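You operate a simulated robot arm through the tools that you are given. There is no shell and no other tool. Be economical: measure what you need, move in short steps, check, and stop when the job is done.

You run a simulated robot arm. Do the job below in one go: nothing can be reset, and whatever is moved stays where it is left.

Task
Shut the green feed lever, free the yellow thumb screw and clear the white peg stand.
Fine: lever before the screw; both brass nuts go in the orange tray.

The check looks at the end state, three seconds after you hand in, the way a careful person would. Anything else that was tipped, shoved, dropped, spilled or broken makes it a failure.

Robot
A 6-joint arm with a two-finger parallel gripper, fixed in place. Base frame: the origin is at the foot of the arm, x ahead of it, y to its left, z up; the work surface is at about z = 0. Lengths are in mm, angles in rad, forces in N, time in s.
With the tool pointing down near the work surface it reaches from about 140 to 580 mm from the base axis. Its first joint turns from -1.152 to 1.152 rad. Payload 2.1 kg.
Tool frame: the origin (TCP) lies between the finger pads and is the grasp point; the fingertips stand 30 mm ahead of it; z points along the fingers, y is the line along which they close. The gripper opens to 94 mm. The fingers are 28 mm wide and 10 mm thick; the gripper's body (50 by 96 mm) begins 55 mm behind the TCP.
Orientation is that of the tool frame in the base frame, as [roll, pitch, yaw] about the fixed x, y, z axes, in that order (R = Rz(yaw) Ry(pitch) Rx(roll)). With the fingers straight down and closing along the base's y, the tool's x points along the base's -x, its y along +y and its z along -z.

Tools
- The arm moves only by the tool move_arm. Its argument "rows" is a list of rows, each a list of 6 numbers: the shift along the base's x, y, z in mm, then the turn, a rotation vector about the base's x, y, z in rad. In form: [[dx, dy, dz, wx, wy, wz], ...]. A call has 1 to 8 rows; each row shifts and turns the commanded pose from where the row before left it. "claw" is the opening, from 0 (shut) to 1 (fully open), set as the call begins (left out, the last holds). Rows are played at 5 a second. More than 50 mm and 0.15 rad between two rows, or a gripper value outside its range, and nothing of the call is played. A pose out of reach is approached as far as the arm can. The call stops where the force on the tool passes 70 N (or 10 N more than at its start, if that is more) or the arm is blocked; 0.2 s more then pass. The fingers move at their own pace (about 72 mm/s each) and stop on an object; they squeeze with about 24 N. The grip force told is the motor's: it shows also when the fingers shut on nothing. Time passes only in rows, and 0.2 s behind the last, so rows that do not move let the fingers close. It gives the time, the measured TCP pose, the force on the tool (base axes), the opening and the grip force at its end, in the units of the frame above (readings bear some noise), with the torque about the TCP (base axes, N m) and any sound that the robot's microphone picked up.
- Cameras (640 x 400 px; columns grow to the right, rows downward): "scene" is fixed at [62.5, -374.2, 490.9]; the picture's right is [0.73, -0.69, 0.00], its down [-0.35, -0.37, -0.86] and it looks along [0.59, 0.63, -0.51] (base axes); focal length 305 px, centre (320, 200). "wrist" rides on the gripper at [76, 14, -102] in the tool frame; the picture's right is [-0.18, 0.98, 0.00], its down [-0.75, -0.14, -0.64] and it looks along [-0.63, -0.12, 0.77] (tool axes); focal length 243 px, centre (320, 200). There is no depth. A picture from a camera that has moved, and an enlarged one, comes with that camera's place and axes in the base frame and with its lens.
- capture(camera): a new picture of that camera. No time passes.
- inspect(camera, box): a new picture of the part [left, top, right, bottom] of that camera's present view, enlarged. No time passes.
- close_job(): hands the job in; it is judged then, once.

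Go step by step. Nothing tells you positions but the pictures and the camera data: compare them with the known pose of the tool, close in by small moves and look again before you grip or let go. The budget is 120 turns and 64 pictures, counting those below and the enlarged ones. Unless the task says otherwise, let go and move clear before handing in, and close with one line.

The tools are called after "Call:" by a JSON object that holds its "name" and its "arguments". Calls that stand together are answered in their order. move_arm: Moves the arm, as the interface text tells. Its arguments: {"type":"object","properties":{"rows":{"type":"array","items":{"type":"array","items":{"type":"number"}}},"claw":{"type":"number"}},"required":["rows"]} The other tools are called the same way: capture (camera) takes a picture; inspect (camera, box) takes an enlarged picture of a part of a camera's view; close_job () hands the job in.

At the start:

```text
t: 0.0
tool_pos: [359.1, -111.4, 308.0]
orientation: [3.14, 0.0, -3.141]
force: [0.3, 0.6, -0.4]
torque: [-0.02, 0.02, 0.01]
finger_gap: 94.0
gripper_force: 0.1
```

scene: 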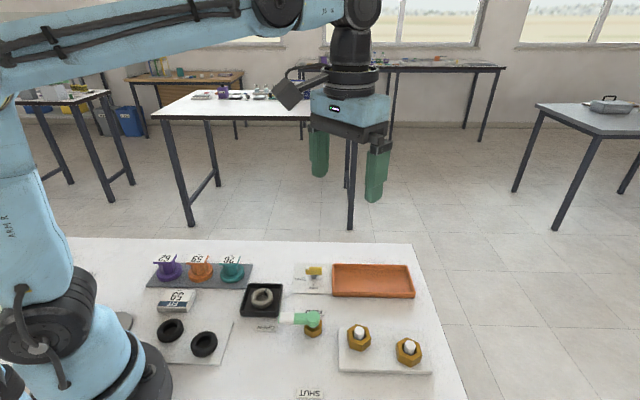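
wrist: 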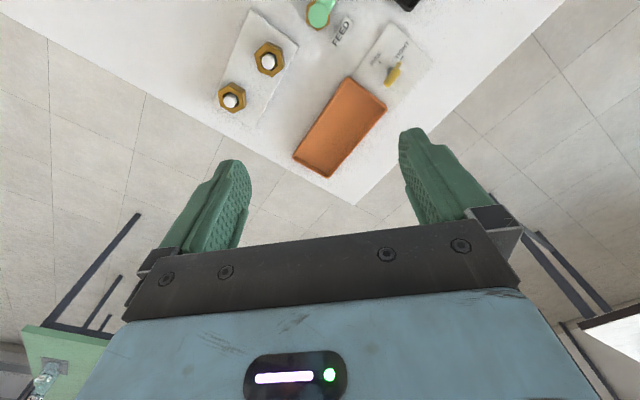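

I see the green lever, a yellow thumb screw on a plate, a white stand with two brass nuts on pegs, and the orange tray. I'll take enlarged views to read the details.

Call:
{"name": "inspect", "arguments": {"camera": "scene", "box": [230, 250, 450, 400]}}

Call:
{"name": "inspect", "arguments": {"camera": "wrist", "box": [200, 0, 440, 150]}}

Call:
{"name": "inspect", "arguments": {"camera": "scene", "box": [110, 240, 330, 390]}}

```text
2.67 times, centred on (340, 325) of scene
camera zoom: at [62.5, -374.2, 490.9], right [0.73, -0.69, 0.0], down [-0.35, -0.37, -0.86], along [0.59, 0.63, -0.51], focal length 812 px, centre (267, -133)
```

zoom: 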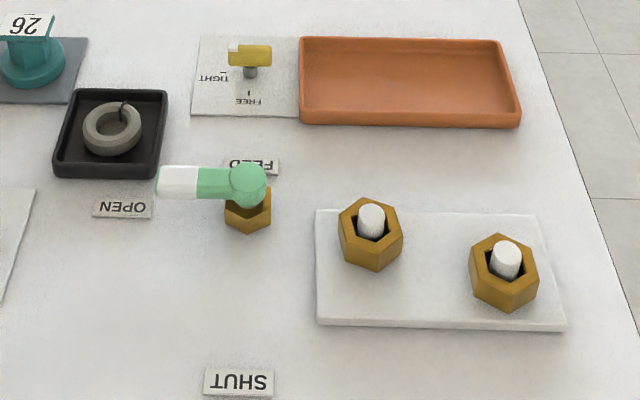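

```text
2.67 times, centred on (320, 75) of wrist
camera zoom: at [282.7, -96.6, 410.8], right [0.18, 0.98, 0.0], down [0.75, -0.14, 0.64], along [0.63, -0.12, -0.77], focal length 647 px, centre (320, 533)
```

zoom: 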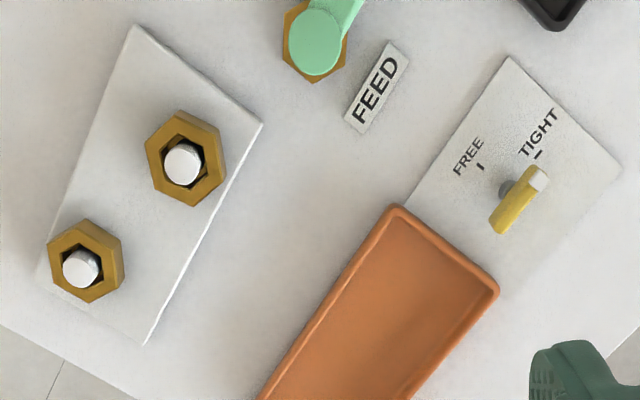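

```text
2.67 times, centred on (220, 315) of scene
camera zoom: at [62.5, -374.2, 490.9], right [0.73, -0.69, 0.0], down [-0.35, -0.37, -0.86], along [0.59, 0.63, -0.51], focal length 812 px, centre (587, -107)
```

zoom: 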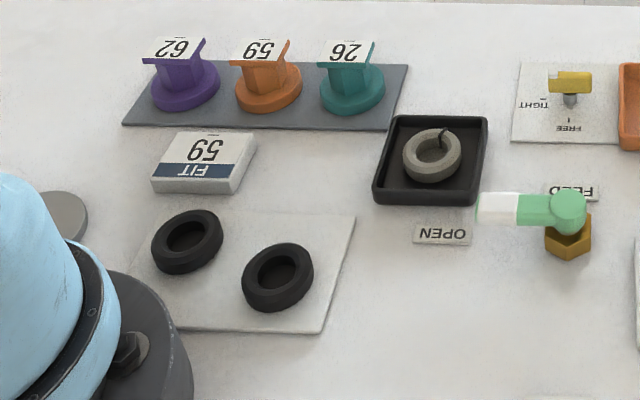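

I place the lever hub near (300,-102) at z≈30, with the handle pointing about 135° (OPEN) and SHUT at about 225°. I'll move above the handle, turn the fingers across it, and look.

Call:
{"name": "move_arm", "arguments": {"rows": [[-15, 7, -28, 0, 0, -0.131], [-15, 7, -28, 0, 0, -0.131], [-15, 7, -28, 0, 0, -0.131], [-15, 7, -28, 0, 0, -0.131], [-15, 7, -28, 0, 0, -0.131], [-16, 6, -28, 0, 0, -0.131]], "claw": 0.5}}

Call:
{"name": "capture", "arguments": {"camera": "wrist"}}

Call:
{"name": "capture", "arguments": {"camera": "scene"}}

```text
t: 1.4
tool_pos: [268.3, -69.9, 138.9]
orientation: [3.14, 0.0, 2.353]
force: [0.3, -0.3, 0.3]
torque: [0.03, -0.02, -0.01]
finger_gap: 47.1
gripper_force: 0.1
```

```text
58 pictures are left
camera wrist: at [223.8, -5.7, 242.1], right [0.83, 0.56, 0.0], down [0.43, -0.63, 0.64], along [0.36, -0.53, -0.77], focal length 243 px, centre (320, 200)
```

wrist: 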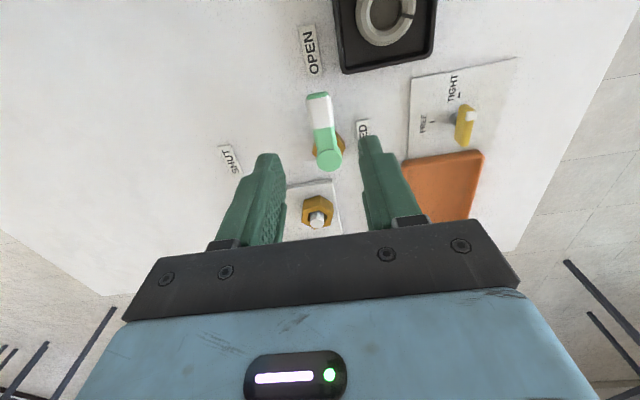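

```text
57 pictures are left
```

scene: 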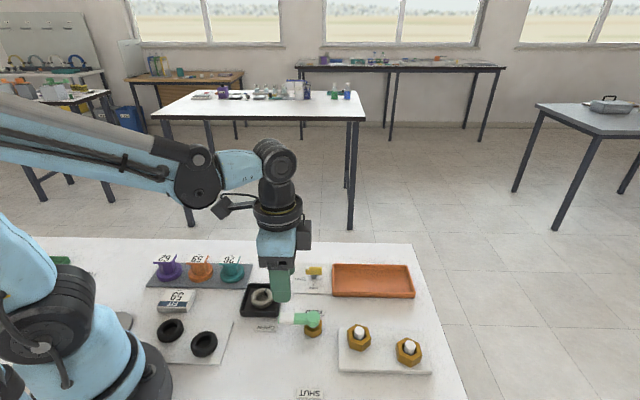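

The wrist view confirms the hub at about (301,-101) and the tip at about (258,-59), both near z=30. I'll narrow the fingers and descend around the handle, then check before gripping.

Call:
{"name": "move_arm", "arguments": {"rows": [[4, -3, -20, 0, 0, 0], [0, 0, -20, 0, 0, 0], [0, 0, -20, 0, 0, 0]], "claw": 0.34}}

Call:
{"name": "capture", "arguments": {"camera": "wrist"}}

```text
t: 2.2
tool_pos: [272.3, -74.6, 79.6]
orientation: [3.14, 0.001, 2.354]
force: [-0.7, -0.4, -0.2]
torque: [-0.02, 0.02, -0.01]
finger_gap: 31.8
gripper_force: 0.1
```

```text
56 pictures are left
camera wrist: at [228.1, -8.5, 182.3], right [0.83, 0.56, 0.0], down [0.43, -0.63, 0.64], along [0.36, -0.53, -0.77], focal length 243 px, centre (320, 200)
```

wrist: 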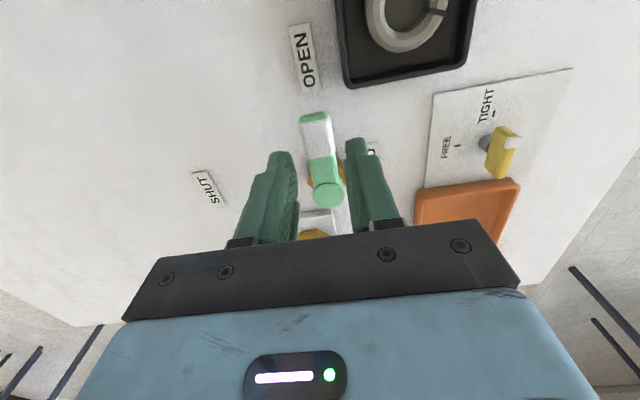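

The handle sits between the fingers with room on both sides. I'll go down to TCP z≈38.

Call:
{"name": "move_arm", "arguments": {"rows": [[0, 0, -14, 0, 0, 0], [0, 0, -14, 0, 0, 0], [0, 0, -14, 0, 0, 0]]}}

Call:
{"name": "capture", "arguments": {"camera": "wrist"}}

Call:
{"name": "inspect", "arguments": {"camera": "scene", "box": [230, 250, 390, 350]}}

```text
t: 3.0
tool_pos: [271.0, -72.4, 38.5]
orientation: [-3.141, 0.001, 2.355]
force: [-0.4, 0.3, 0.4]
torque: [0.02, -0.01, 0.01]
finger_gap: 32.0
gripper_force: 0.1
```

```text
55 pictures are left
camera wrist: at [228.0, -8.6, 140.5], right [0.83, 0.56, 0.0], down [0.43, -0.63, 0.64], along [0.36, -0.53, -0.77], focal length 243 px, centre (320, 200)
```

wrist: 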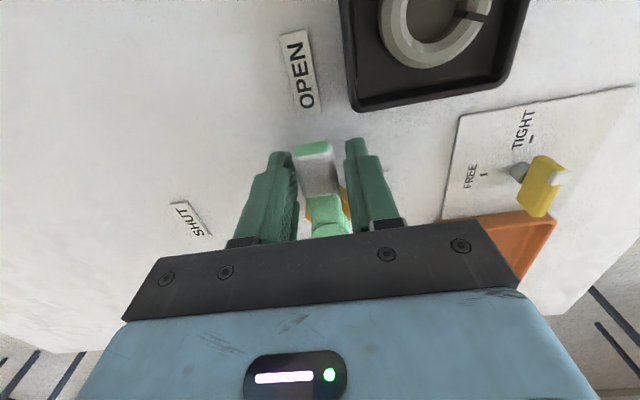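

```text
4.00 times, centred on (310, 300) of scene
camera zoom: at [62.5, -374.2, 490.9], right [0.73, -0.69, 0.0], down [-0.35, -0.37, -0.86], along [0.59, 0.63, -0.51], focal length 1218 px, centre (360, -200)
```

zoom: 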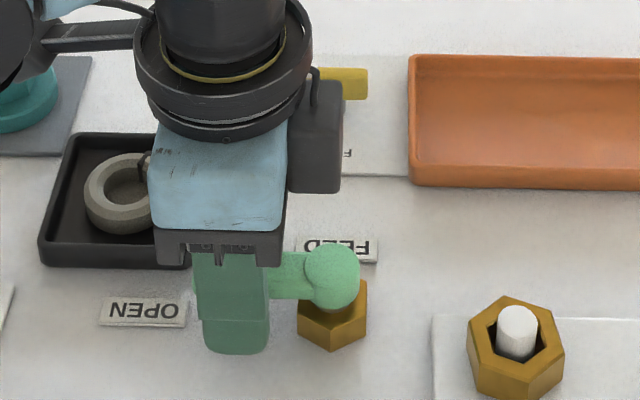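

The fingers straddle the handle and the tips reach below it. Closing now.

Call:
{"name": "move_arm", "arguments": {"rows": [[0, 0, 0, 0, 0, 0], [0, 0, 0, 0, 0, 0]], "claw": 0}}

```text
t: 3.6
tool_pos: [270.7, -73.6, 37.7]
orientation: [-3.14, -0.002, 2.355]
force: [-3.5, -7.5, -18.0]
torque: [0.21, 0.34, -0.13]
finger_gap: 24.5
gripper_force: 45.0
```

The gap stopped at 24.5 mm, wider than I expected, with some downward reaction. I'll look before moving.

Call:
{"name": "inspect", "arguments": {"camera": "wrist", "box": [230, 110, 430, 235]}}

```text
3.20 times, centred on (330, 172) of wrist
camera zoom: at [227.7, -8.9, 140.4], right [0.83, 0.56, 0.0], down [0.43, -0.63, 0.64], along [0.36, -0.53, -0.77], focal length 776 px, centre (288, 288)
```

zoom: 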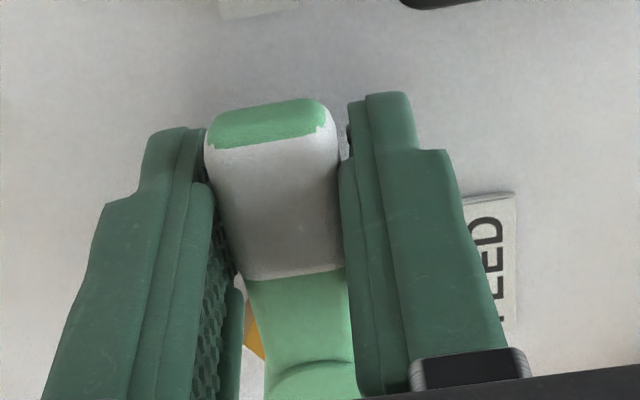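

The fingers have the white end of the handle, so the grip is good. I'll slacken to a loose cage and start the swing about the hub, +z, in small steps.

Call:
{"name": "move_arm", "arguments": {"rows": [[0, 0, 0, 0, 0, 0], [-3.47, -4.03, 0, 0, 0, 0.13], [-2.9, -4.45, 0, 0, 0, 0.13], [-2.29, -4.8, 0, 0, 0, 0.13]], "claw": 0.29}}

Call:
{"name": "inspect", "arguments": {"camera": "wrist", "box": [200, 50, 440, 235]}}

```text
t: 4.6
tool_pos: [264.4, -85.9, 38.6]
orientation: [-3.141, 0.0, 2.748]
force: [-0.1, 0.9, 1.0]
torque: [-0.01, 0.01, 0.0]
finger_gap: 27.7
gripper_force: 0.4
```

```text
2.16 times, centred on (320, 142) of wrist
camera zoom: at [198.2, -43.7, 140.6], right [0.55, 0.84, 0.0], down [0.64, -0.42, 0.64], along [0.54, -0.35, -0.77], focal length 525 px, centre (320, 324)
```

zoom: 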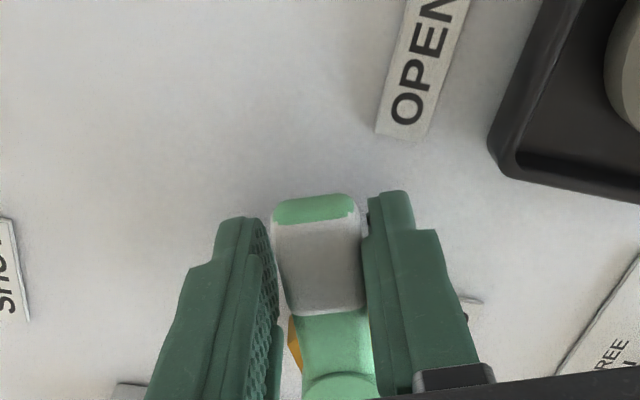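

The lever follows freely. I'll continue the arc toward SHUT.

Call:
{"name": "move_arm", "arguments": {"rows": [[-1.65, -5.05, 0, 0, 0, 0.13], [-0.99, -5.22, 0, 0, 0, 0.13], [-0.3, -5.31, 0, 0, 0, 0.13], [0.39, -5.3, 0, 0, 0, 0.13], [1.08, -5.2, 0, 0, 0, 0.13], [1.74, -5.02, 0, 0, 0, 0.13]]}}

Call:
{"name": "capture", "arguments": {"camera": "wrist"}}

```text
t: 6.0
tool_pos: [263.5, -117.7, 39.1]
orientation: [-3.141, 0.0, -2.757]
force: [-0.6, 0.6, 0.2]
torque: [0.01, -0.04, 0.0]
finger_gap: 27.9
gripper_force: 0.8
```

```text
51 pictures are left
camera wrist: at [187.4, -132.7, 140.7], right [-0.2, 0.98, 0.0], down [0.75, 0.15, 0.64], along [0.63, 0.13, -0.77], focal length 243 px, centre (320, 200)
```

wrist: 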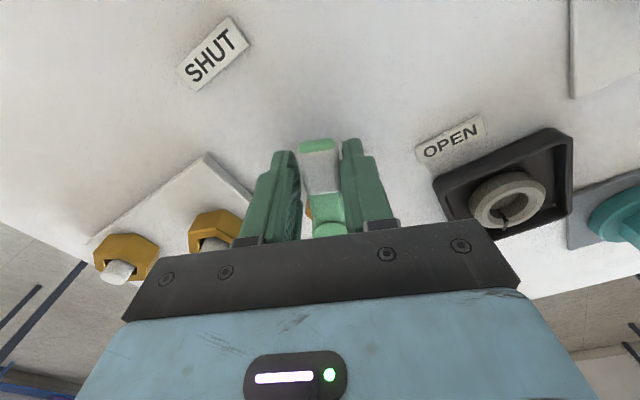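

Call:
{"name": "move_arm", "arguments": {"rows": [[2.38, -4.76, 0, 0, 0, 0.13], [2.97, -4.4, 0, 0, 0, 0.13], [3.52, -3.98, 0, 0, 0, 0.13], [0, 0, 0, 0, 0, 0]]}}

Call:
{"name": "inspect", "arguments": {"camera": "wrist", "box": [200, 50, 440, 235]}}

Call:
{"name": "inspect", "arguments": {"camera": "scene", "box": [230, 270, 430, 400]}}

```text
t: 7.0
tool_pos: [273.1, -131.3, 38.2]
orientation: [3.141, 0.0, -2.367]
force: [-0.5, 0.6, 0.2]
torque: [-0.01, -0.02, 0.0]
finger_gap: 27.4
gripper_force: 0.0
```

```text
2.16 times, centred on (320, 142) of wrist
camera zoom: at [208.0, -173.4, 140.7], right [-0.56, 0.83, 0.0], down [0.64, 0.43, 0.64], along [0.53, 0.36, -0.77], focal length 525 px, centre (320, 324)
```

zoom: 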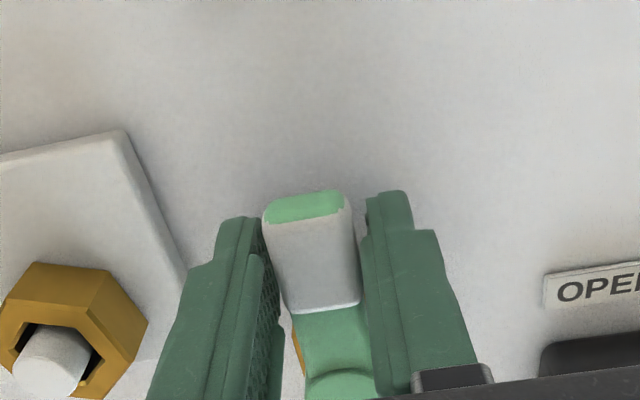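

```text
3.08 times, centred on (330, 335) of scene
camera zoom: at [62.5, -374.2, 490.9], right [0.73, -0.69, 0.0], down [-0.35, -0.37, -0.86], along [0.59, 0.63, -0.51], focal length 937 px, centre (289, -215)
```

zoom: 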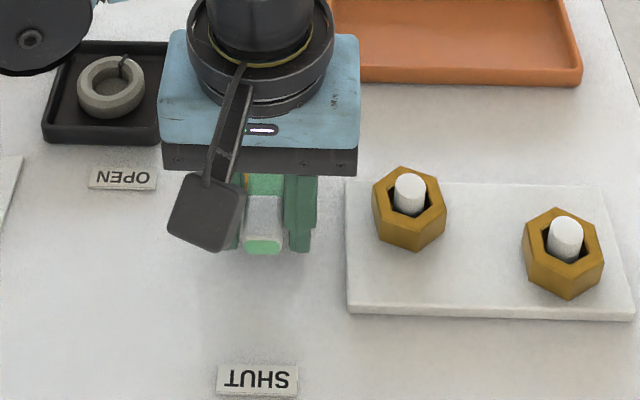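

The lever is near 222–225° and moving freely. I'll nudge on in small steps to feel for the end stop.

Call:
{"name": "move_arm", "arguments": {"rows": [[1.75, -1.7, 0, 0, 0, 0.06], [1.85, -1.6, 0, 0, 0, 0.06], [1.9, -1.5, 0, 0, 0, 0.06]]}}

Call:
{"name": "inspect", "arguments": {"camera": "wrist", "box": [200, 50, 440, 235]}}

```text
t: 7.8
tool_pos: [277.7, -134.6, 38.1]
orientation: [3.137, 0.004, -2.186]
force: [-10.7, 22.2, 2.6]
torque: [0.07, 0.07, -0.46]
finger_gap: 39.3
gripper_force: 10.4
```

```text
2.16 times, centred on (320, 142) of wrist
camera zoom: at [221.8, -187.8, 140.8], right [-0.7, 0.72, 0.01], down [0.55, 0.53, 0.64], along [0.46, 0.45, -0.77], focal length 525 px, centre (320, 324)
```

zoom: 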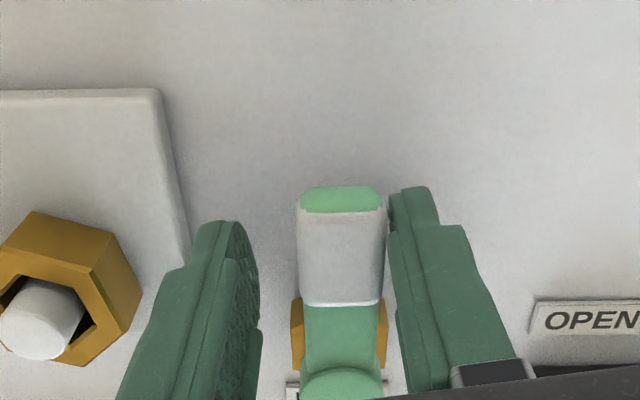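

The force rose and the finger was pushed back, so the lever is at its SHUT stop. I'll back off slightly, lift straight up and check.

Call:
{"name": "move_arm", "arguments": {"rows": [[0, 0, 0, 0, 0, 0], [-2, 2, 0, 0, 0, 0], [-2, 2, 0, 0, 0, 0], [0, 0, 20, 0, 0, 0], [0, 0, 30, 0, 0, 0], [0, 0, 40, 0, 0, 0], [0, 0, 40, 0, 0, 0]], "claw": 0.42}}

Call:
{"name": "capture", "arguments": {"camera": "wrist"}}

```text
t: 9.4
tool_pos: [274.4, -131.6, 168.7]
orientation: [-3.14, 0.001, -2.188]
force: [1.0, 0.2, -0.4]
torque: [0.05, 0.0, -0.01]
finger_gap: 39.7
gripper_force: 0.1
```

```text
47 pictures are left
camera wrist: at [217.8, -185.5, 271.0], right [-0.7, 0.72, 0.0], down [0.55, 0.53, 0.64], along [0.46, 0.45, -0.77], focal length 243 px, centre (320, 200)
```

wrist: 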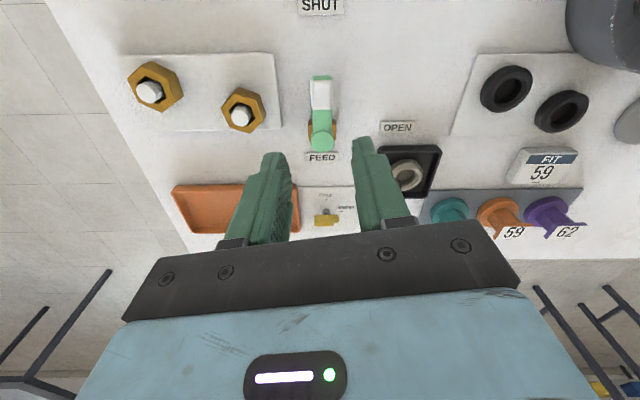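

The lever now points straight at SHUT and is free of the gripper. Next is the thumb screw, near (388,-6) at z≈22. I'll move above it and turn the fingers to 45°.

Call:
{"name": "move_arm", "arguments": {"rows": [[16, 18, -2, 0, 0, -0.134], [16, 18, -2, 0, 0, -0.134], [16, 18, -2, 0, 0, -0.134], [16, 18, -2, 0, 0, -0.134], [16, 18, -2, 0, 0, -0.134], [16, 18, -2, 0, 0, -0.134], [18, 18, -2, 0, 0, -0.134]]}}

Call:
{"name": "move_arm", "arguments": {"rows": [[0, 0, -4, 0, 0, -0.134], [0, 0, -4, 0, 0, -0.134], [0, 0, -4, 0, 0, -0.134], [0, 0, -4, 0, 0, -0.134], [0, 0, -4, 0, 0, -0.134], [0, 0, -5, 0, 0, -0.134]]}}

Call:
{"name": "capture", "arguments": {"camera": "wrist"}}

Call:
{"name": "inspect", "arguments": {"camera": "wrist", "box": [220, 40, 420, 165]}}

```text
t: 11.0
tool_pos: [389.4, -4.9, 153.3]
orientation: [3.14, 0.0, -3.126]
force: [0.3, 0.3, -0.7]
torque: [-0.01, 0.02, 0.02]
finger_gap: 39.6
gripper_force: 0.0
```

```text
t: 12.4
tool_pos: [389.8, -5.8, 128.7]
orientation: [-3.141, 0.0, 2.352]
force: [0.2, 0.6, 0.7]
torque: [-0.04, -0.01, 0.03]
finger_gap: 39.4
gripper_force: 0.0
```

```text
46 pictures are left
camera wrist: at [344.8, 59.1, 231.3], right [0.83, 0.56, 0.0], down [0.43, -0.63, 0.64], along [0.36, -0.53, -0.77], focal length 243 px, centre (320, 200)
```

wrist: 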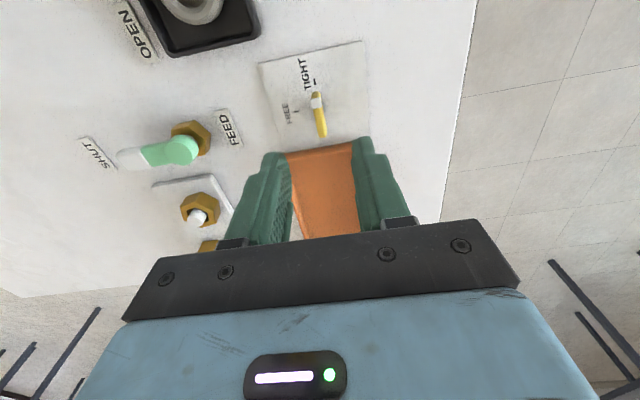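

```text
3.20 times, centred on (320, 102) of wrist
camera zoom: at [344.8, 59.1, 231.3], right [0.83, 0.56, 0.0], down [0.43, -0.63, 0.64], along [0.36, -0.53, -0.77], focal length 776 px, centre (320, 512)
```

zoom: 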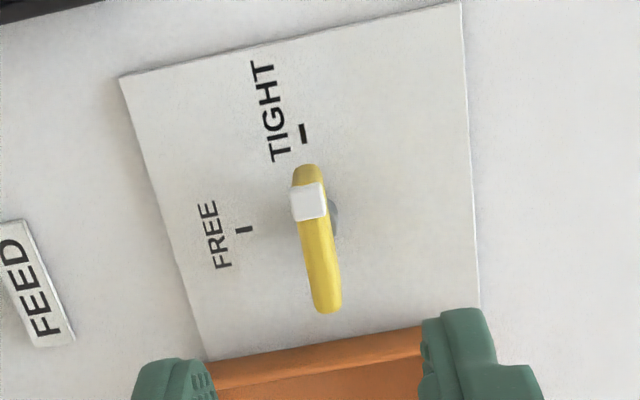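

The bar is centred near (388.5,-6.3) at z≈22, pointing about 134° (TIGHT). FREE is at about 226°, so I need a +92° turn. I'll narrow the fingers and descend partway.

Call:
{"name": "move_arm", "arguments": {"rows": [[0, 0, -20, 0, 0, 0], [0, 0, -20, 0, 0, 0], [0, 0, -20, 0, 0, 0]], "claw": 0.25}}

Call:
{"name": "inspect", "arguments": {"camera": "wrist", "box": [220, 80, 420, 205]}}

Call:
{"name": "inspect", "arguments": {"camera": "scene", "box": [270, 220, 370, 320]}}

```text
t: 13.2
tool_pos: [390.4, -6.4, 67.9]
orientation: [-3.14, -0.001, 2.354]
force: [0.1, 0.4, 0.5]
torque: [0.03, 0.01, 0.01]
finger_gap: 23.2
gripper_force: 0.0
```

```text
3.20 times, centred on (320, 142) of wrist
camera zoom: at [344.9, 58.3, 170.9], right [0.83, 0.56, 0.0], down [0.43, -0.63, 0.64], along [0.36, -0.53, -0.77], focal length 776 px, centre (320, 384)
```

zoom: 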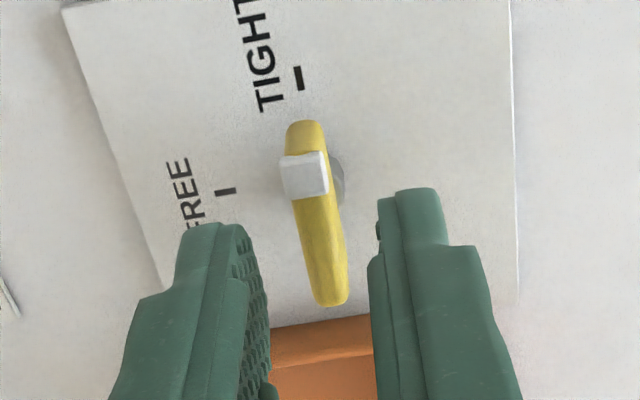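

```text
4.00 times, centred on (320, 270) of scene
camera zoom: at [62.5, -374.2, 490.9], right [0.73, -0.69, 0.0], down [-0.35, -0.37, -0.86], along [0.59, 0.63, -0.51], focal length 1218 px, centre (320, -80)
```

zoom: 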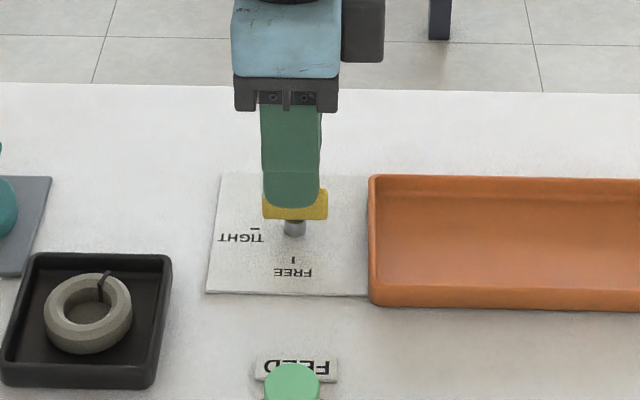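

The bar is centred between the fingers and stands at z≈22. I'll go down to TCP z≈40 and close gently.

Call:
{"name": "move_arm", "arguments": {"rows": [[-0.8, 0, -14, 0, 0, 0], [0, 0, -14, 0, 0, 0], [0, 0, 0, 0, 0, 0]]}}

Call:
{"name": "move_arm", "arguments": {"rows": [[0, 0, 0, 0, 0, 0], [0, 0, 0, 0, 0, 0]], "claw": 0.08}}

Call:
{"name": "inspect", "arguments": {"camera": "wrist", "box": [220, 80, 420, 205]}}

```text
t: 14.0
tool_pos: [387.9, -6.0, 40.9]
orientation: [3.141, 0.001, 2.352]
force: [-0.1, -0.1, 0.3]
torque: [-0.01, 0.01, 0.02]
finger_gap: 23.3
gripper_force: 0.0
```

```text
t: 14.6
tool_pos: [388.6, -6.1, 39.5]
orientation: [-3.14, 0.001, 2.354]
force: [-3.3, -2.5, -7.7]
torque: [-0.13, -0.04, -0.01]
finger_gap: 11.4
gripper_force: 45.3
```

```text
3.20 times, centred on (320, 142) of wrist
camera zoom: at [344.0, 58.6, 143.0], right [0.83, 0.56, 0.0], down [0.43, -0.63, 0.64], along [0.36, -0.53, -0.77], focal length 776 px, centre (320, 384)
```

zoom: 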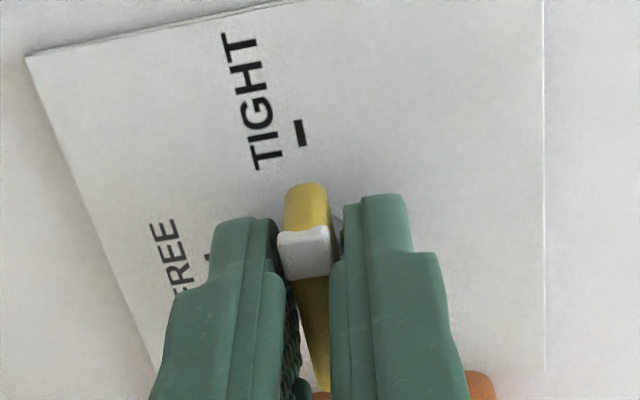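

The fingers hold the bar at its white mark. I'll slacken by a millimetre and turn +z in place, checking halfway.

Call:
{"name": "move_arm", "arguments": {"rows": [[0, 0, 0, 0, 0, 0], [0, 0, 0, 0, 0, 0.13], [0, 0, 0, 0, 0, 0.13], [0, 0, 0, 0, 0, 0.13], [0, 0, 0, 0, 0, 0.13], [0, 0, 0, 0, 0, 0.13], [0, 0, 0, 0, 0, 0.13]], "claw": 0.13}}

Call:
{"name": "inspect", "arguments": {"camera": "wrist", "box": [220, 80, 420, 205]}}

```text
t: 16.2
tool_pos: [388.0, -6.1, 40.8]
orientation: [-3.141, 0.001, 3.134]
force: [-1.6, -3.9, 1.6]
torque: [-0.12, 0.01, -0.05]
finger_gap: 14.6
gripper_force: 2.6
```

```text
3.20 times, centred on (320, 142) of wrist
camera zoom: at [311.2, 9.6, 143.7], right [0.19, 0.98, 0.0], down [0.75, -0.14, 0.64], along [0.63, -0.12, -0.77], focal length 776 px, centre (320, 384)
```

zoom: 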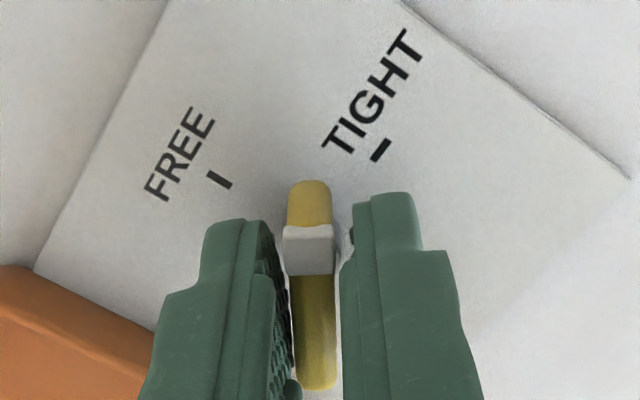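

It turns with the gripper and the white mark is about halfway. I'll continue to FREE.

Call:
{"name": "move_arm", "arguments": {"rows": [[0, 0, 0, 0, 0, 0.13], [0, 0, 0, 0, 0, 0.13], [0, 0, 0, 0, 0, 0.13], [0, 0, 0, 0, 0, 0.13], [0, 0, 0, 0, 0, 0.13], [0, 0, 0, 0, 0, 0.13], [0, 0, 0, 0, 0, 0]]}}

Call:
{"name": "inspect", "arguments": {"camera": "wrist", "box": [220, 80, 420, 205]}}

```text
t: 17.8
tool_pos: [387.5, -6.3, 41.6]
orientation: [3.141, -0.001, -2.369]
force: [3.1, -4.5, 0.4]
torque: [-0.17, -0.09, 0.02]
finger_gap: 15.6
gripper_force: 2.8
```

```text
3.20 times, centred on (320, 142) of wrist
camera zoom: at [322.9, -48.2, 143.7], right [-0.56, 0.83, 0.0], down [0.64, 0.43, 0.64], along [0.53, 0.36, -0.77], focal length 776 px, centre (320, 384)
```

zoom: 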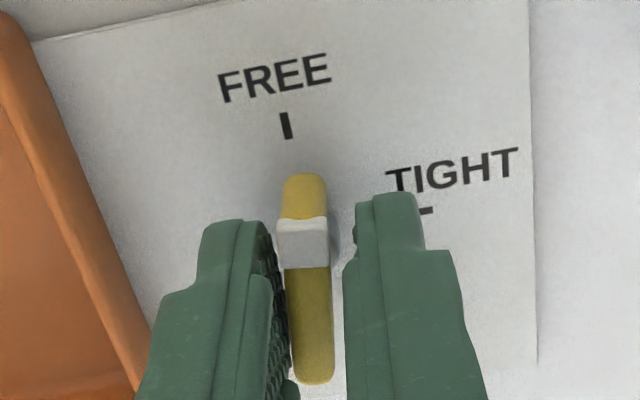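

The mark is nearly at FREE, but the bar lags the gripper by about 10° because of the slack. I'll turn a bit further.

Call:
{"name": "move_arm", "arguments": {"rows": [[0, 0, 0, 0, 0, 0.06], [0, 0, 0, 0, 0, 0.06], [0, 0, 0, 0, 0, 0.06], [0, 0, 0, 0, 0, 0]]}}

Call:
{"name": "inspect", "arguments": {"camera": "wrist", "box": [220, 80, 420, 205]}}

```text
t: 18.8
tool_pos: [387.3, -4.3, 41.1]
orientation: [-3.14, 0.0, -2.189]
force: [4.8, -7.1, -2.4]
torque: [-0.14, -0.06, -0.15]
finger_gap: 17.0
gripper_force: 4.1
```

```text
3.20 times, centred on (320, 142) of wrist
camera zoom: at [331.3, -58.9, 144.1], right [-0.69, 0.72, 0.0], down [0.55, 0.53, 0.64], along [0.46, 0.45, -0.77], focal length 776 px, centre (320, 384)
```

zoom: 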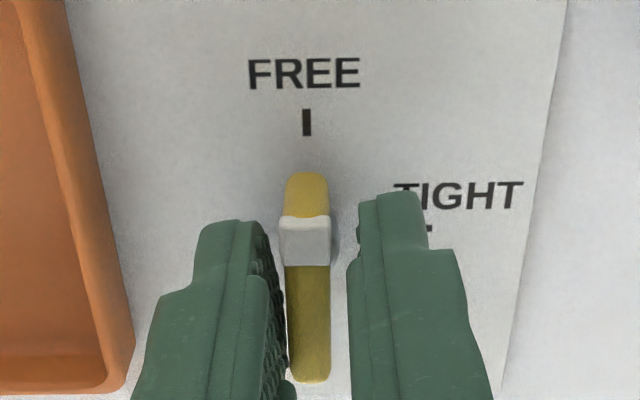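

The bar now lines up with the FREE tick and the torque is starting to build. I'll do one small extra nudge to confirm the stop.

Call:
{"name": "move_arm", "arguments": {"rows": [[0, 0, 0, 0, 0, 0.05], [0, 0, 0, 0, 0, 0.05], [0, 0, 0, 0, 0, 0]]}}

Call:
{"name": "inspect", "arguments": {"camera": "wrist", "box": [220, 80, 420, 205]}}

```text
t: 19.6
tool_pos: [387.7, -6.0, 41.3]
orientation: [-3.138, 0.002, -2.09]
force: [7.4, -12.1, 3.9]
torque: [-0.18, -0.21, -0.24]
finger_gap: 19.4
gripper_force: 5.7
```

```text
3.20 times, centred on (320, 142) of wrist
camera zoom: at [337.0, -64.6, 143.8], right [-0.76, 0.65, 0.0], down [0.5, 0.58, 0.64], along [0.42, 0.49, -0.77], focal length 776 px, centre (320, 384)
```

zoom: 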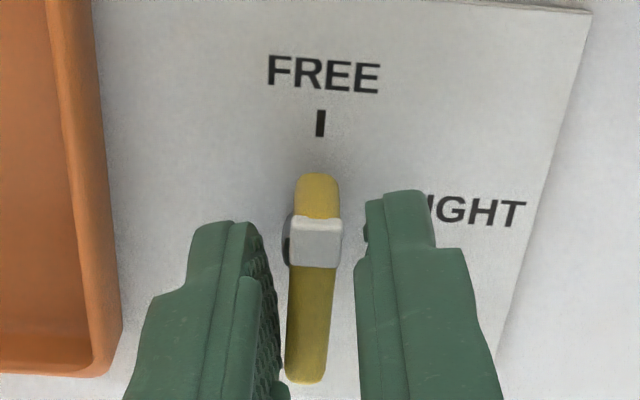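

The bar stayed put while the gripper turned, so it's at the FREE stop. I'll open slightly, lift off and review.

Call:
{"name": "move_arm", "arguments": {"rows": [[0, 0, 0, 0, 0, 0], [0, 0, 0, 0, 0, 0], [0, 0, 20, 0, 0, 0], [0, 0, 40, 0, 0, 0], [0, 0, 40, 0, 0, 0]], "claw": 0.3}}

Call:
{"name": "capture", "arguments": {"camera": "wrist"}}

Call:
{"name": "inspect", "arguments": {"camera": "wrist", "box": [160, 0, 480, 200]}}

```text
t: 20.8
tool_pos: [387.1, -5.7, 142.9]
orientation: [3.141, -0.001, -2.09]
force: [-0.1, -0.3, -0.6]
torque: [-0.01, 0.01, 0.0]
finger_gap: 27.9
gripper_force: 0.0
```

```text
37 pictures are left
camera wrist: at [336.8, -64.3, 244.7], right [-0.76, 0.65, 0.0], down [0.5, 0.58, 0.64], along [0.42, 0.49, -0.77], focal length 243 px, centre (320, 200)
```

wrist: 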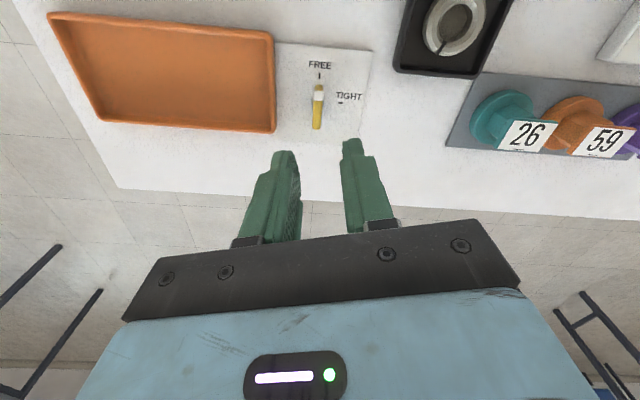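

```text
2.00 times, centred on (320, 100) of wrist
camera zoom: at [336.8, -64.3, 244.7], right [-0.76, 0.65, 0.0], down [0.5, 0.58, 0.64], along [0.42, 0.49, -0.77], focal length 485 px, centre (320, 400)
```

zoom: 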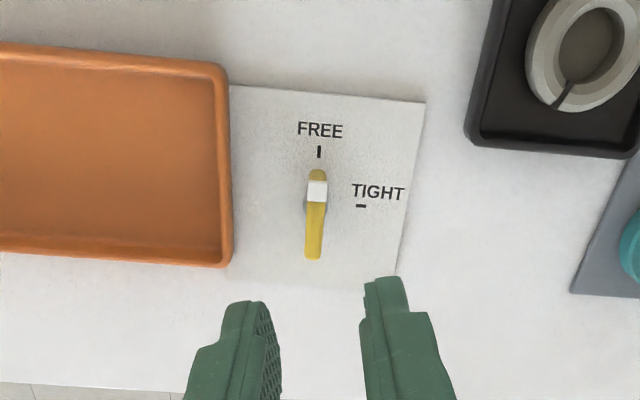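

The screw's white mark is at FREE. The tray centre is near (468,-101), with its long axis along -45°. Next I'll look at the first nut, around (337,-177).

Call:
{"name": "move_arm", "arguments": {"rows": [[-12, -43, 2, 0, 0, -0.13], [-12, -43, 2, 0, 0, -0.13], [-12, -43, 2, 0, 0, -0.13], [-14, -42, 2, 0, 0, -0.13]], "claw": 0.6}}

Call:
{"name": "capture", "arguments": {"camera": "wrist"}}

Call:
{"name": "inspect", "arguments": {"camera": "wrist", "box": [220, 50, 420, 175]}}

```text
t: 21.8
tool_pos: [337.5, -177.5, 149.1]
orientation: [3.14, 0.0, -2.61]
force: [1.2, -0.2, 0.0]
torque: [0.02, -0.01, 0.0]
finger_gap: 56.2
gripper_force: 0.0
```

```text
35 pictures are left
camera wrist: at [264.3, -202.8, 252.2], right [-0.34, 0.94, 0.0], down [0.72, 0.26, 0.64], along [0.6, 0.22, -0.77], focal length 243 px, centre (320, 200)
```

wrist: 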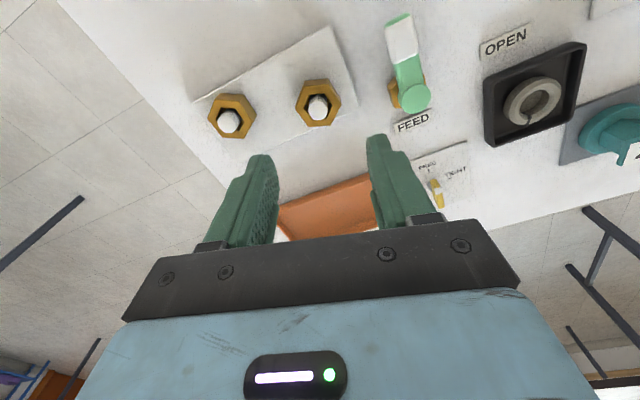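

```text
3.20 times, centred on (320, 112) of wrist
camera zoom: at [264.3, -202.8, 252.2], right [-0.34, 0.94, 0.0], down [0.72, 0.26, 0.64], along [0.6, 0.22, -0.77], focal length 776 px, centre (320, 480)
```

zoom: 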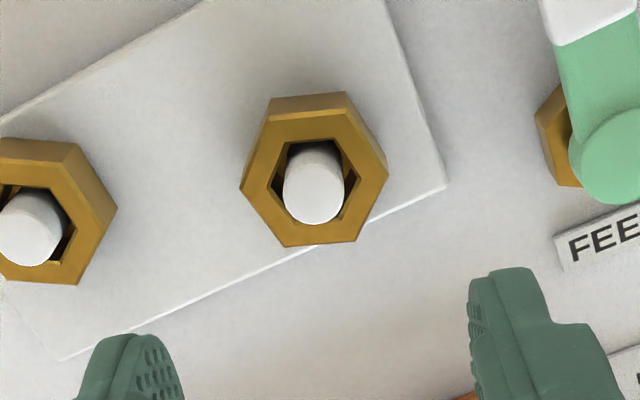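

Nut 1's top face is centred near (336.3,-178), about 36 mm across flats, with flat normals at about 144°. I'll turn +0.415 rad, come down partway and look.

Call:
{"name": "move_arm", "arguments": {"rows": [[-0.5, -0.3, -20, 0, 0, 0.14], [0, 0, -20, 0, 0, 0.14], [0, 0, -20, 0, 0, 0.135]]}}

Call:
{"name": "inspect", "arguments": {"camera": "wrist", "box": [200, 50, 440, 235]}}

Call:
{"name": "inspect", "arguments": {"camera": "scene", "box": [310, 280, 450, 380]}}

```text
t: 22.6
tool_pos: [337.9, -176.6, 89.6]
orientation: [-3.141, -0.002, -2.195]
force: [-0.2, -0.3, -0.2]
torque: [-0.03, -0.01, 0.0]
finger_gap: 56.4
gripper_force: 0.1
```

```text
2.16 times, centred on (320, 142) of wrist
camera zoom: at [280.8, -230.6, 191.4], right [-0.69, 0.72, 0.0], down [0.55, 0.53, 0.64], along [0.46, 0.44, -0.77], focal length 525 px, centre (320, 324)
```

zoom: 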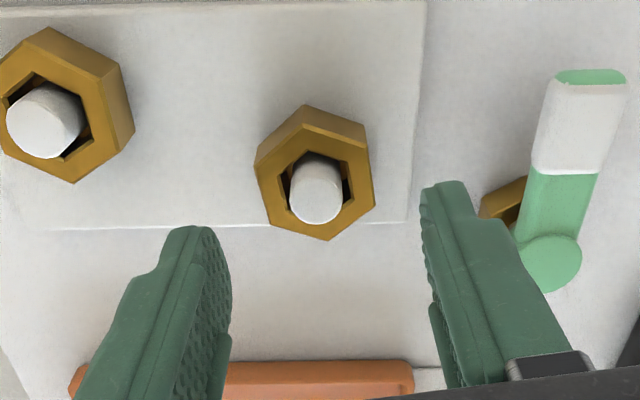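

```text
4.00 times, centred on (380, 330) of scene
camera zoom: at [62.5, -374.2, 490.9], right [0.73, -0.69, 0.0], down [-0.35, -0.37, -0.86], along [0.59, 0.63, -0.51], focal length 1218 px, centre (80, -320)
```

zoom: 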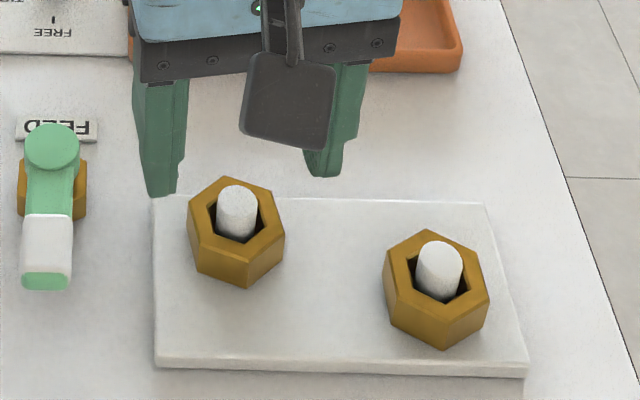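

The fingers line up with the nut's flats. I'll make a small centring shift and descend to TCP z≈40.

Call:
{"name": "move_arm", "arguments": {"rows": [[-1, -1.5, -16, 0, 0, 0], [0, 0, -16, 0, 0, 0], [0, 0, -17, 0, 0, 0]]}}

Call:
{"name": "inspect", "arguments": {"camera": "wrist", "box": [200, 80, 440, 235]}}

Call:
{"name": "inspect", "arguments": {"camera": "scene", "box": [310, 280, 450, 380]}}

```text
t: 23.4
tool_pos: [335.6, -176.9, 40.4]
orientation: [3.142, -0.001, -2.195]
force: [-3.9, 1.1, 39.7]
torque: [-0.18, -0.22, 0.04]
finger_gap: 56.5
gripper_force: 0.1
```

```text
2.58 times, centred on (320, 158) of wrist
camera zoom: at [279.3, -231.8, 142.9], right [-0.69, 0.72, 0.0], down [0.56, 0.53, 0.64], along [0.46, 0.44, -0.77], focal length 626 px, centre (320, 310)
```

zoom: 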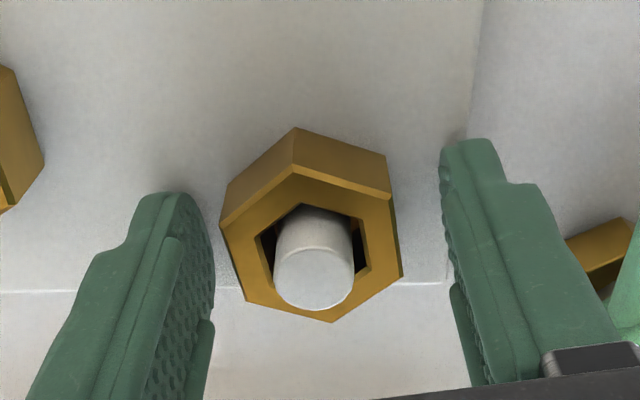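

```text
4.00 times, centred on (380, 330) of scene
camera zoom: at [62.4, -374.1, 491.0], right [0.73, -0.69, 0.0], down [-0.35, -0.37, -0.86], along [0.59, 0.63, -0.51], focal length 1218 px, centre (80, -320)
```

zoom: 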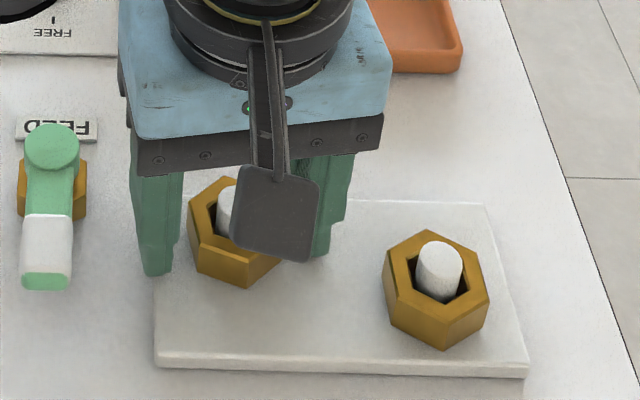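

A 40 N upward force tells me the fingertips have just touched the stand's top, at z≈10. I'll rise 4 mm and close on the nut.

Call:
{"name": "move_arm", "arguments": {"rows": [[0, 0, 4, 0, 0, 0], [0, 0, 0, 0, 0, 0]]}}

Call:
{"name": "move_arm", "arguments": {"rows": [[0, 0, 0, 0, 0, 0], [0, 0, 0, 0, 0, 0], [0, 0, 0, 0, 0, 0]], "claw": 0.3}}

Call:
{"name": "inspect", "arguments": {"camera": "wrist", "box": [200, 80, 440, 235]}}

```text
t: 24.0
tool_pos: [336.2, -177.9, 44.5]
orientation: [-3.141, 0.0, -2.196]
force: [0.1, -0.3, 0.1]
torque: [-0.02, -0.03, -0.03]
finger_gap: 56.5
gripper_force: 0.1
```

```text
t: 24.8
tool_pos: [336.1, -177.9, 44.2]
orientation: [-3.141, -0.001, -2.195]
force: [0.4, 0.5, 0.5]
torque: [-0.01, 0.0, -0.01]
finger_gap: 39.2
gripper_force: 24.0
```

```text
2.58 times, centred on (320, 158) of wrist
camera zoom: at [279.4, -231.7, 146.5], right [-0.69, 0.72, 0.0], down [0.55, 0.53, 0.64], along [0.46, 0.44, -0.77], focal length 626 px, centre (320, 310)
```

zoom: 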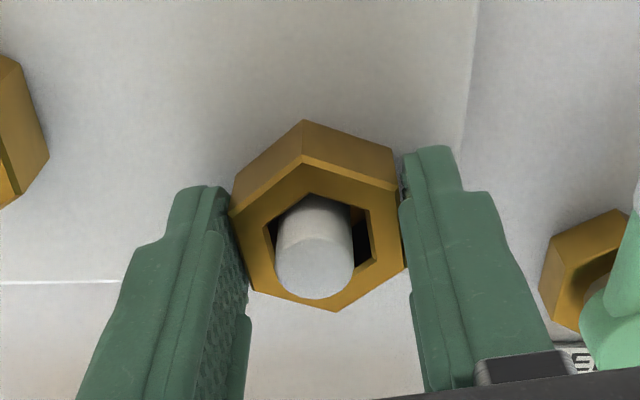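

The nut is held across its flats (39.2 mm, 24 N). I'll lift it straight off the peg.

Call:
{"name": "move_arm", "arguments": {"rows": [[0, 0, 0, 0, 0, 0], [0, 0, 8, 0, 0, 0], [0, 0, 12, 0, 0, 0], [0, 0, 20, 0, 0, 0], [0, 0, 25, 0, 0, 0], [0, 0, 25, 0, 0, 0]], "claw": 0.2}}

Call:
{"name": "capture", "arguments": {"camera": "wrist"}}

Call:
{"name": "capture", "arguments": {"camera": "scene"}}

```text
t: 26.2
tool_pos: [336.4, -178.3, 134.0]
orientation: [3.14, 0.001, -2.197]
force: [-0.6, 0.6, -1.6]
torque: [-0.03, 0.02, 0.04]
finger_gap: 39.4
gripper_force: 23.6
```

```text
28 pictures are left
camera wrist: at [279.5, -231.0, 236.8], right [-0.69, 0.72, 0.0], down [0.55, 0.53, 0.64], along [0.46, 0.44, -0.77], focal length 243 px, centre (320, 200)
```

wrist: 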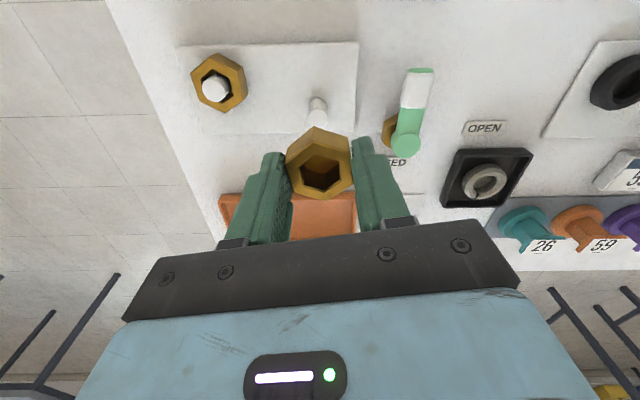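

```text
27 pictures are left
```

scene: 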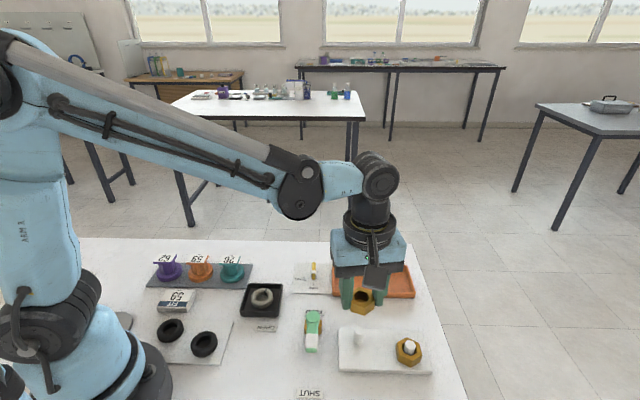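

Nut 1 is off its peg and held firmly. I'll carry it over the near half of the tray, to about (442,-75).

Call:
{"name": "move_arm", "arguments": {"rows": [[26, 26, 0, 0, 0, -0.05], [27, 26, 0, 0, 0, -0.05], [27, 26, 0, 0, 0, -0.06], [26, 25, 0, 0, 0, 0], [0, 0, 0, 0, 0, 0]]}}

Call:
{"name": "capture", "arguments": {"camera": "wrist"}}

Call:
{"name": "inspect", "arguments": {"camera": "scene", "box": [290, 220, 450, 320]}}

```text
t: 27.4
tool_pos: [443.4, -73.6, 134.7]
orientation: [-3.141, 0.0, -2.357]
force: [-0.5, 0.1, -1.3]
torque: [0.0, -0.02, -0.01]
finger_gap: 39.2
gripper_force: 24.2
```

```text
26 pictures are left
camera wrist: at [378.6, -117.3, 236.3], right [-0.57, 0.82, 0.0], down [0.63, 0.43, 0.64], along [0.53, 0.36, -0.77], focal length 243 px, centre (320, 200)
```

wrist: 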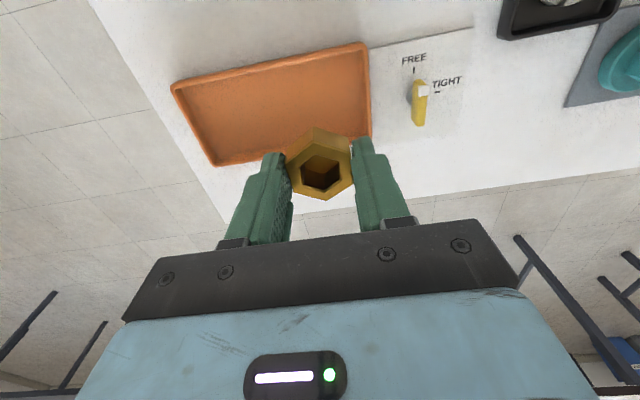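

```text
4.00 times, centred on (370, 270) of scene
camera zoom: at [62.6, -374.2, 490.9], right [0.73, -0.69, 0.0], down [-0.35, -0.37, -0.86], along [0.59, 0.63, -0.51], focal length 1218 px, centre (120, -80)
```

zoom: 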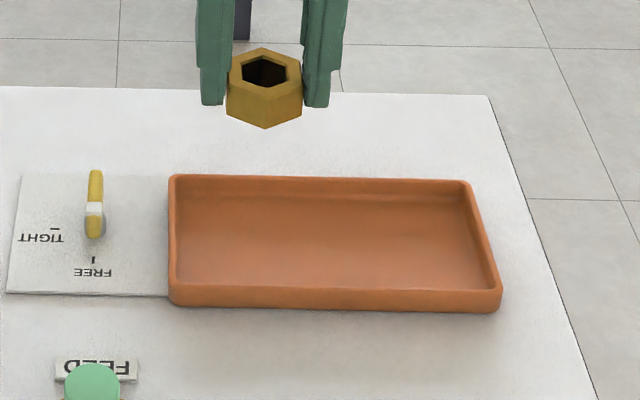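

The tray lies clear below, and there's room for the fingers on both sides. I'll lower toward the floor, expecting contact near TCP z≈37–38.

Call:
{"name": "move_arm", "arguments": {"rows": [[2, -3, -25, 0, 0, 0], [0, 0, -25, 0, 0, 0], [0, 0, -25, 0, 0, 0], [0, 0, -12, 0, 0, 0], [0, 0, 0, 0, 0, 0]]}}

Call:
{"name": "move_arm", "arguments": {"rows": [[0, 0, -3, 0, 0, 0], [0, 0, -2, 0, 0, 0], [0, 0, -2, 0, 0, 0]]}}

Call:
{"name": "inspect", "arguments": {"camera": "scene", "box": [290, 220, 450, 320]}}

```text
t: 28.6
tool_pos: [443.9, -78.7, 47.6]
orientation: [3.141, 0.001, -2.354]
force: [-0.8, 0.1, -0.2]
torque: [0.02, 0.0, 0.0]
finger_gap: 39.4
gripper_force: 24.1
```

```text
t: 29.4
tool_pos: [444.5, -78.8, 40.4]
orientation: [3.141, -0.001, -2.353]
force: [0.3, -0.3, -1.7]
torque: [0.0, -0.02, -0.01]
finger_gap: 39.2
gripper_force: 24.4
```

```text
4.00 times, centred on (370, 270) of scene
camera zoom: at [62.5, -374.2, 490.9], right [0.73, -0.69, 0.0], down [-0.35, -0.37, -0.86], along [0.59, 0.63, -0.51], focal length 1218 px, centre (120, -80)
```

zoom: 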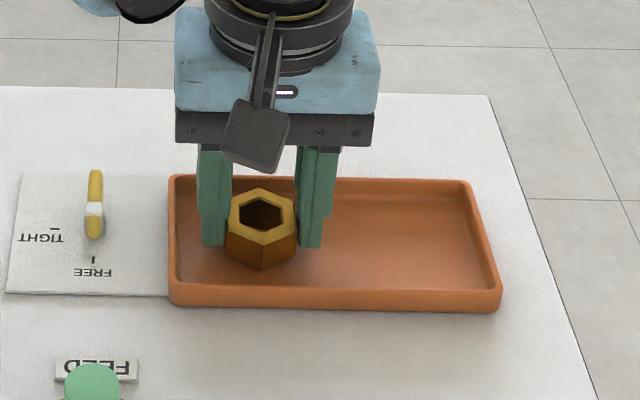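

No contact yet at z≈40. I'll lower in 1 mm steps until a small force shows.

Call:
{"name": "move_arm", "arguments": {"rows": [[0, 0, -1, 0, 0, 0], [0, 0, -1, 0, 0, 0], [0, 0, -1, 0, 0, 0]]}}

```text
t: 30.2
tool_pos: [443.6, -78.6, 37.7]
orientation: [3.141, -0.001, -2.355]
force: [-1.1, 0.2, 12.7]
torque: [0.08, -0.12, -0.02]
finger_gap: 39.3
gripper_force: 23.7
```

Contact: the nut is resting on the tray floor. I'll open a little and lift straight up.

Call:
{"name": "move_arm", "arguments": {"rows": [[0, 0, 0, 0, 0, 0], [0, 0, 0, 0, 0, 0]], "claw": 0.5}}

Call:
{"name": "move_arm", "arguments": {"rows": [[0, 0, 10, 0, 0, 0], [0, 0, 25, 0, 0, 0], [0, 0, 35, 0, 0, 0], [0, 0, 40, 0, 0, 0]]}}

Call:
{"name": "capture", "arguments": {"camera": "wrist"}}

```text
t: 30.8
tool_pos: [443.4, -78.1, 37.3]
orientation: [-3.142, 0.0, -2.355]
force: [0.2, -0.5, -1.0]
torque: [-0.01, 0.0, -0.03]
finger_gap: 47.1
gripper_force: 0.1
```

```text
t: 31.8
tool_pos: [444.0, -80.0, 147.0]
orientation: [-3.141, -0.001, -2.355]
force: [-0.3, -0.3, 0.3]
torque: [-0.03, -0.03, -0.05]
finger_gap: 47.2
gripper_force: 0.0
```

```text
23 pictures are left
camera wrist: at [380.4, -122.2, 250.0], right [-0.57, 0.82, 0.0], down [0.63, 0.43, 0.64], along [0.53, 0.36, -0.77], focal length 243 px, centre (320, 200)
```

wrist: 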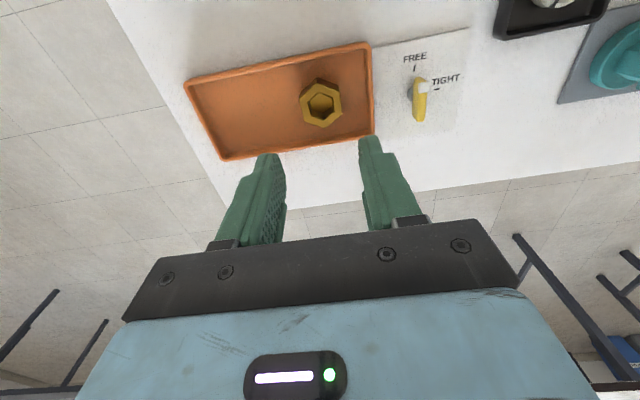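

Nut 1 sits flat in the tray. Now over to nut 2, near (373,-252).

Call:
{"name": "move_arm", "arguments": {"rows": [[-14, -34, 1, 0, 0, 0], [-14, -34, 1, 0, 0, 0], [-14, -35, 1, 0, 0, 0], [-14, -35, 0, 0, 0, 0], [-15, -35, 0, 0, 0, 0]], "claw": 0.6}}

Call:
{"name": "inspect", "arguments": {"camera": "wrist", "box": [220, 50, 420, 175]}}

```text
t: 33.0
tool_pos: [372.1, -251.7, 151.5]
orientation: [3.141, 0.001, -2.355]
force: [-0.1, -1.1, -0.1]
torque: [0.0, 0.0, 0.0]
finger_gap: 56.5
gripper_force: 0.0
```

```text
3.20 times, centred on (320, 112) of wrist
camera zoom: at [308.3, -295.1, 252.7], right [-0.57, 0.82, 0.0], down [0.63, 0.43, 0.64], along [0.53, 0.36, -0.77], focal length 776 px, centre (320, 480)
```

zoom: 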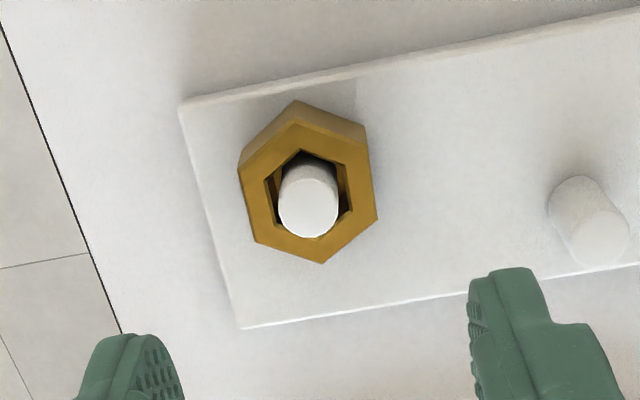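

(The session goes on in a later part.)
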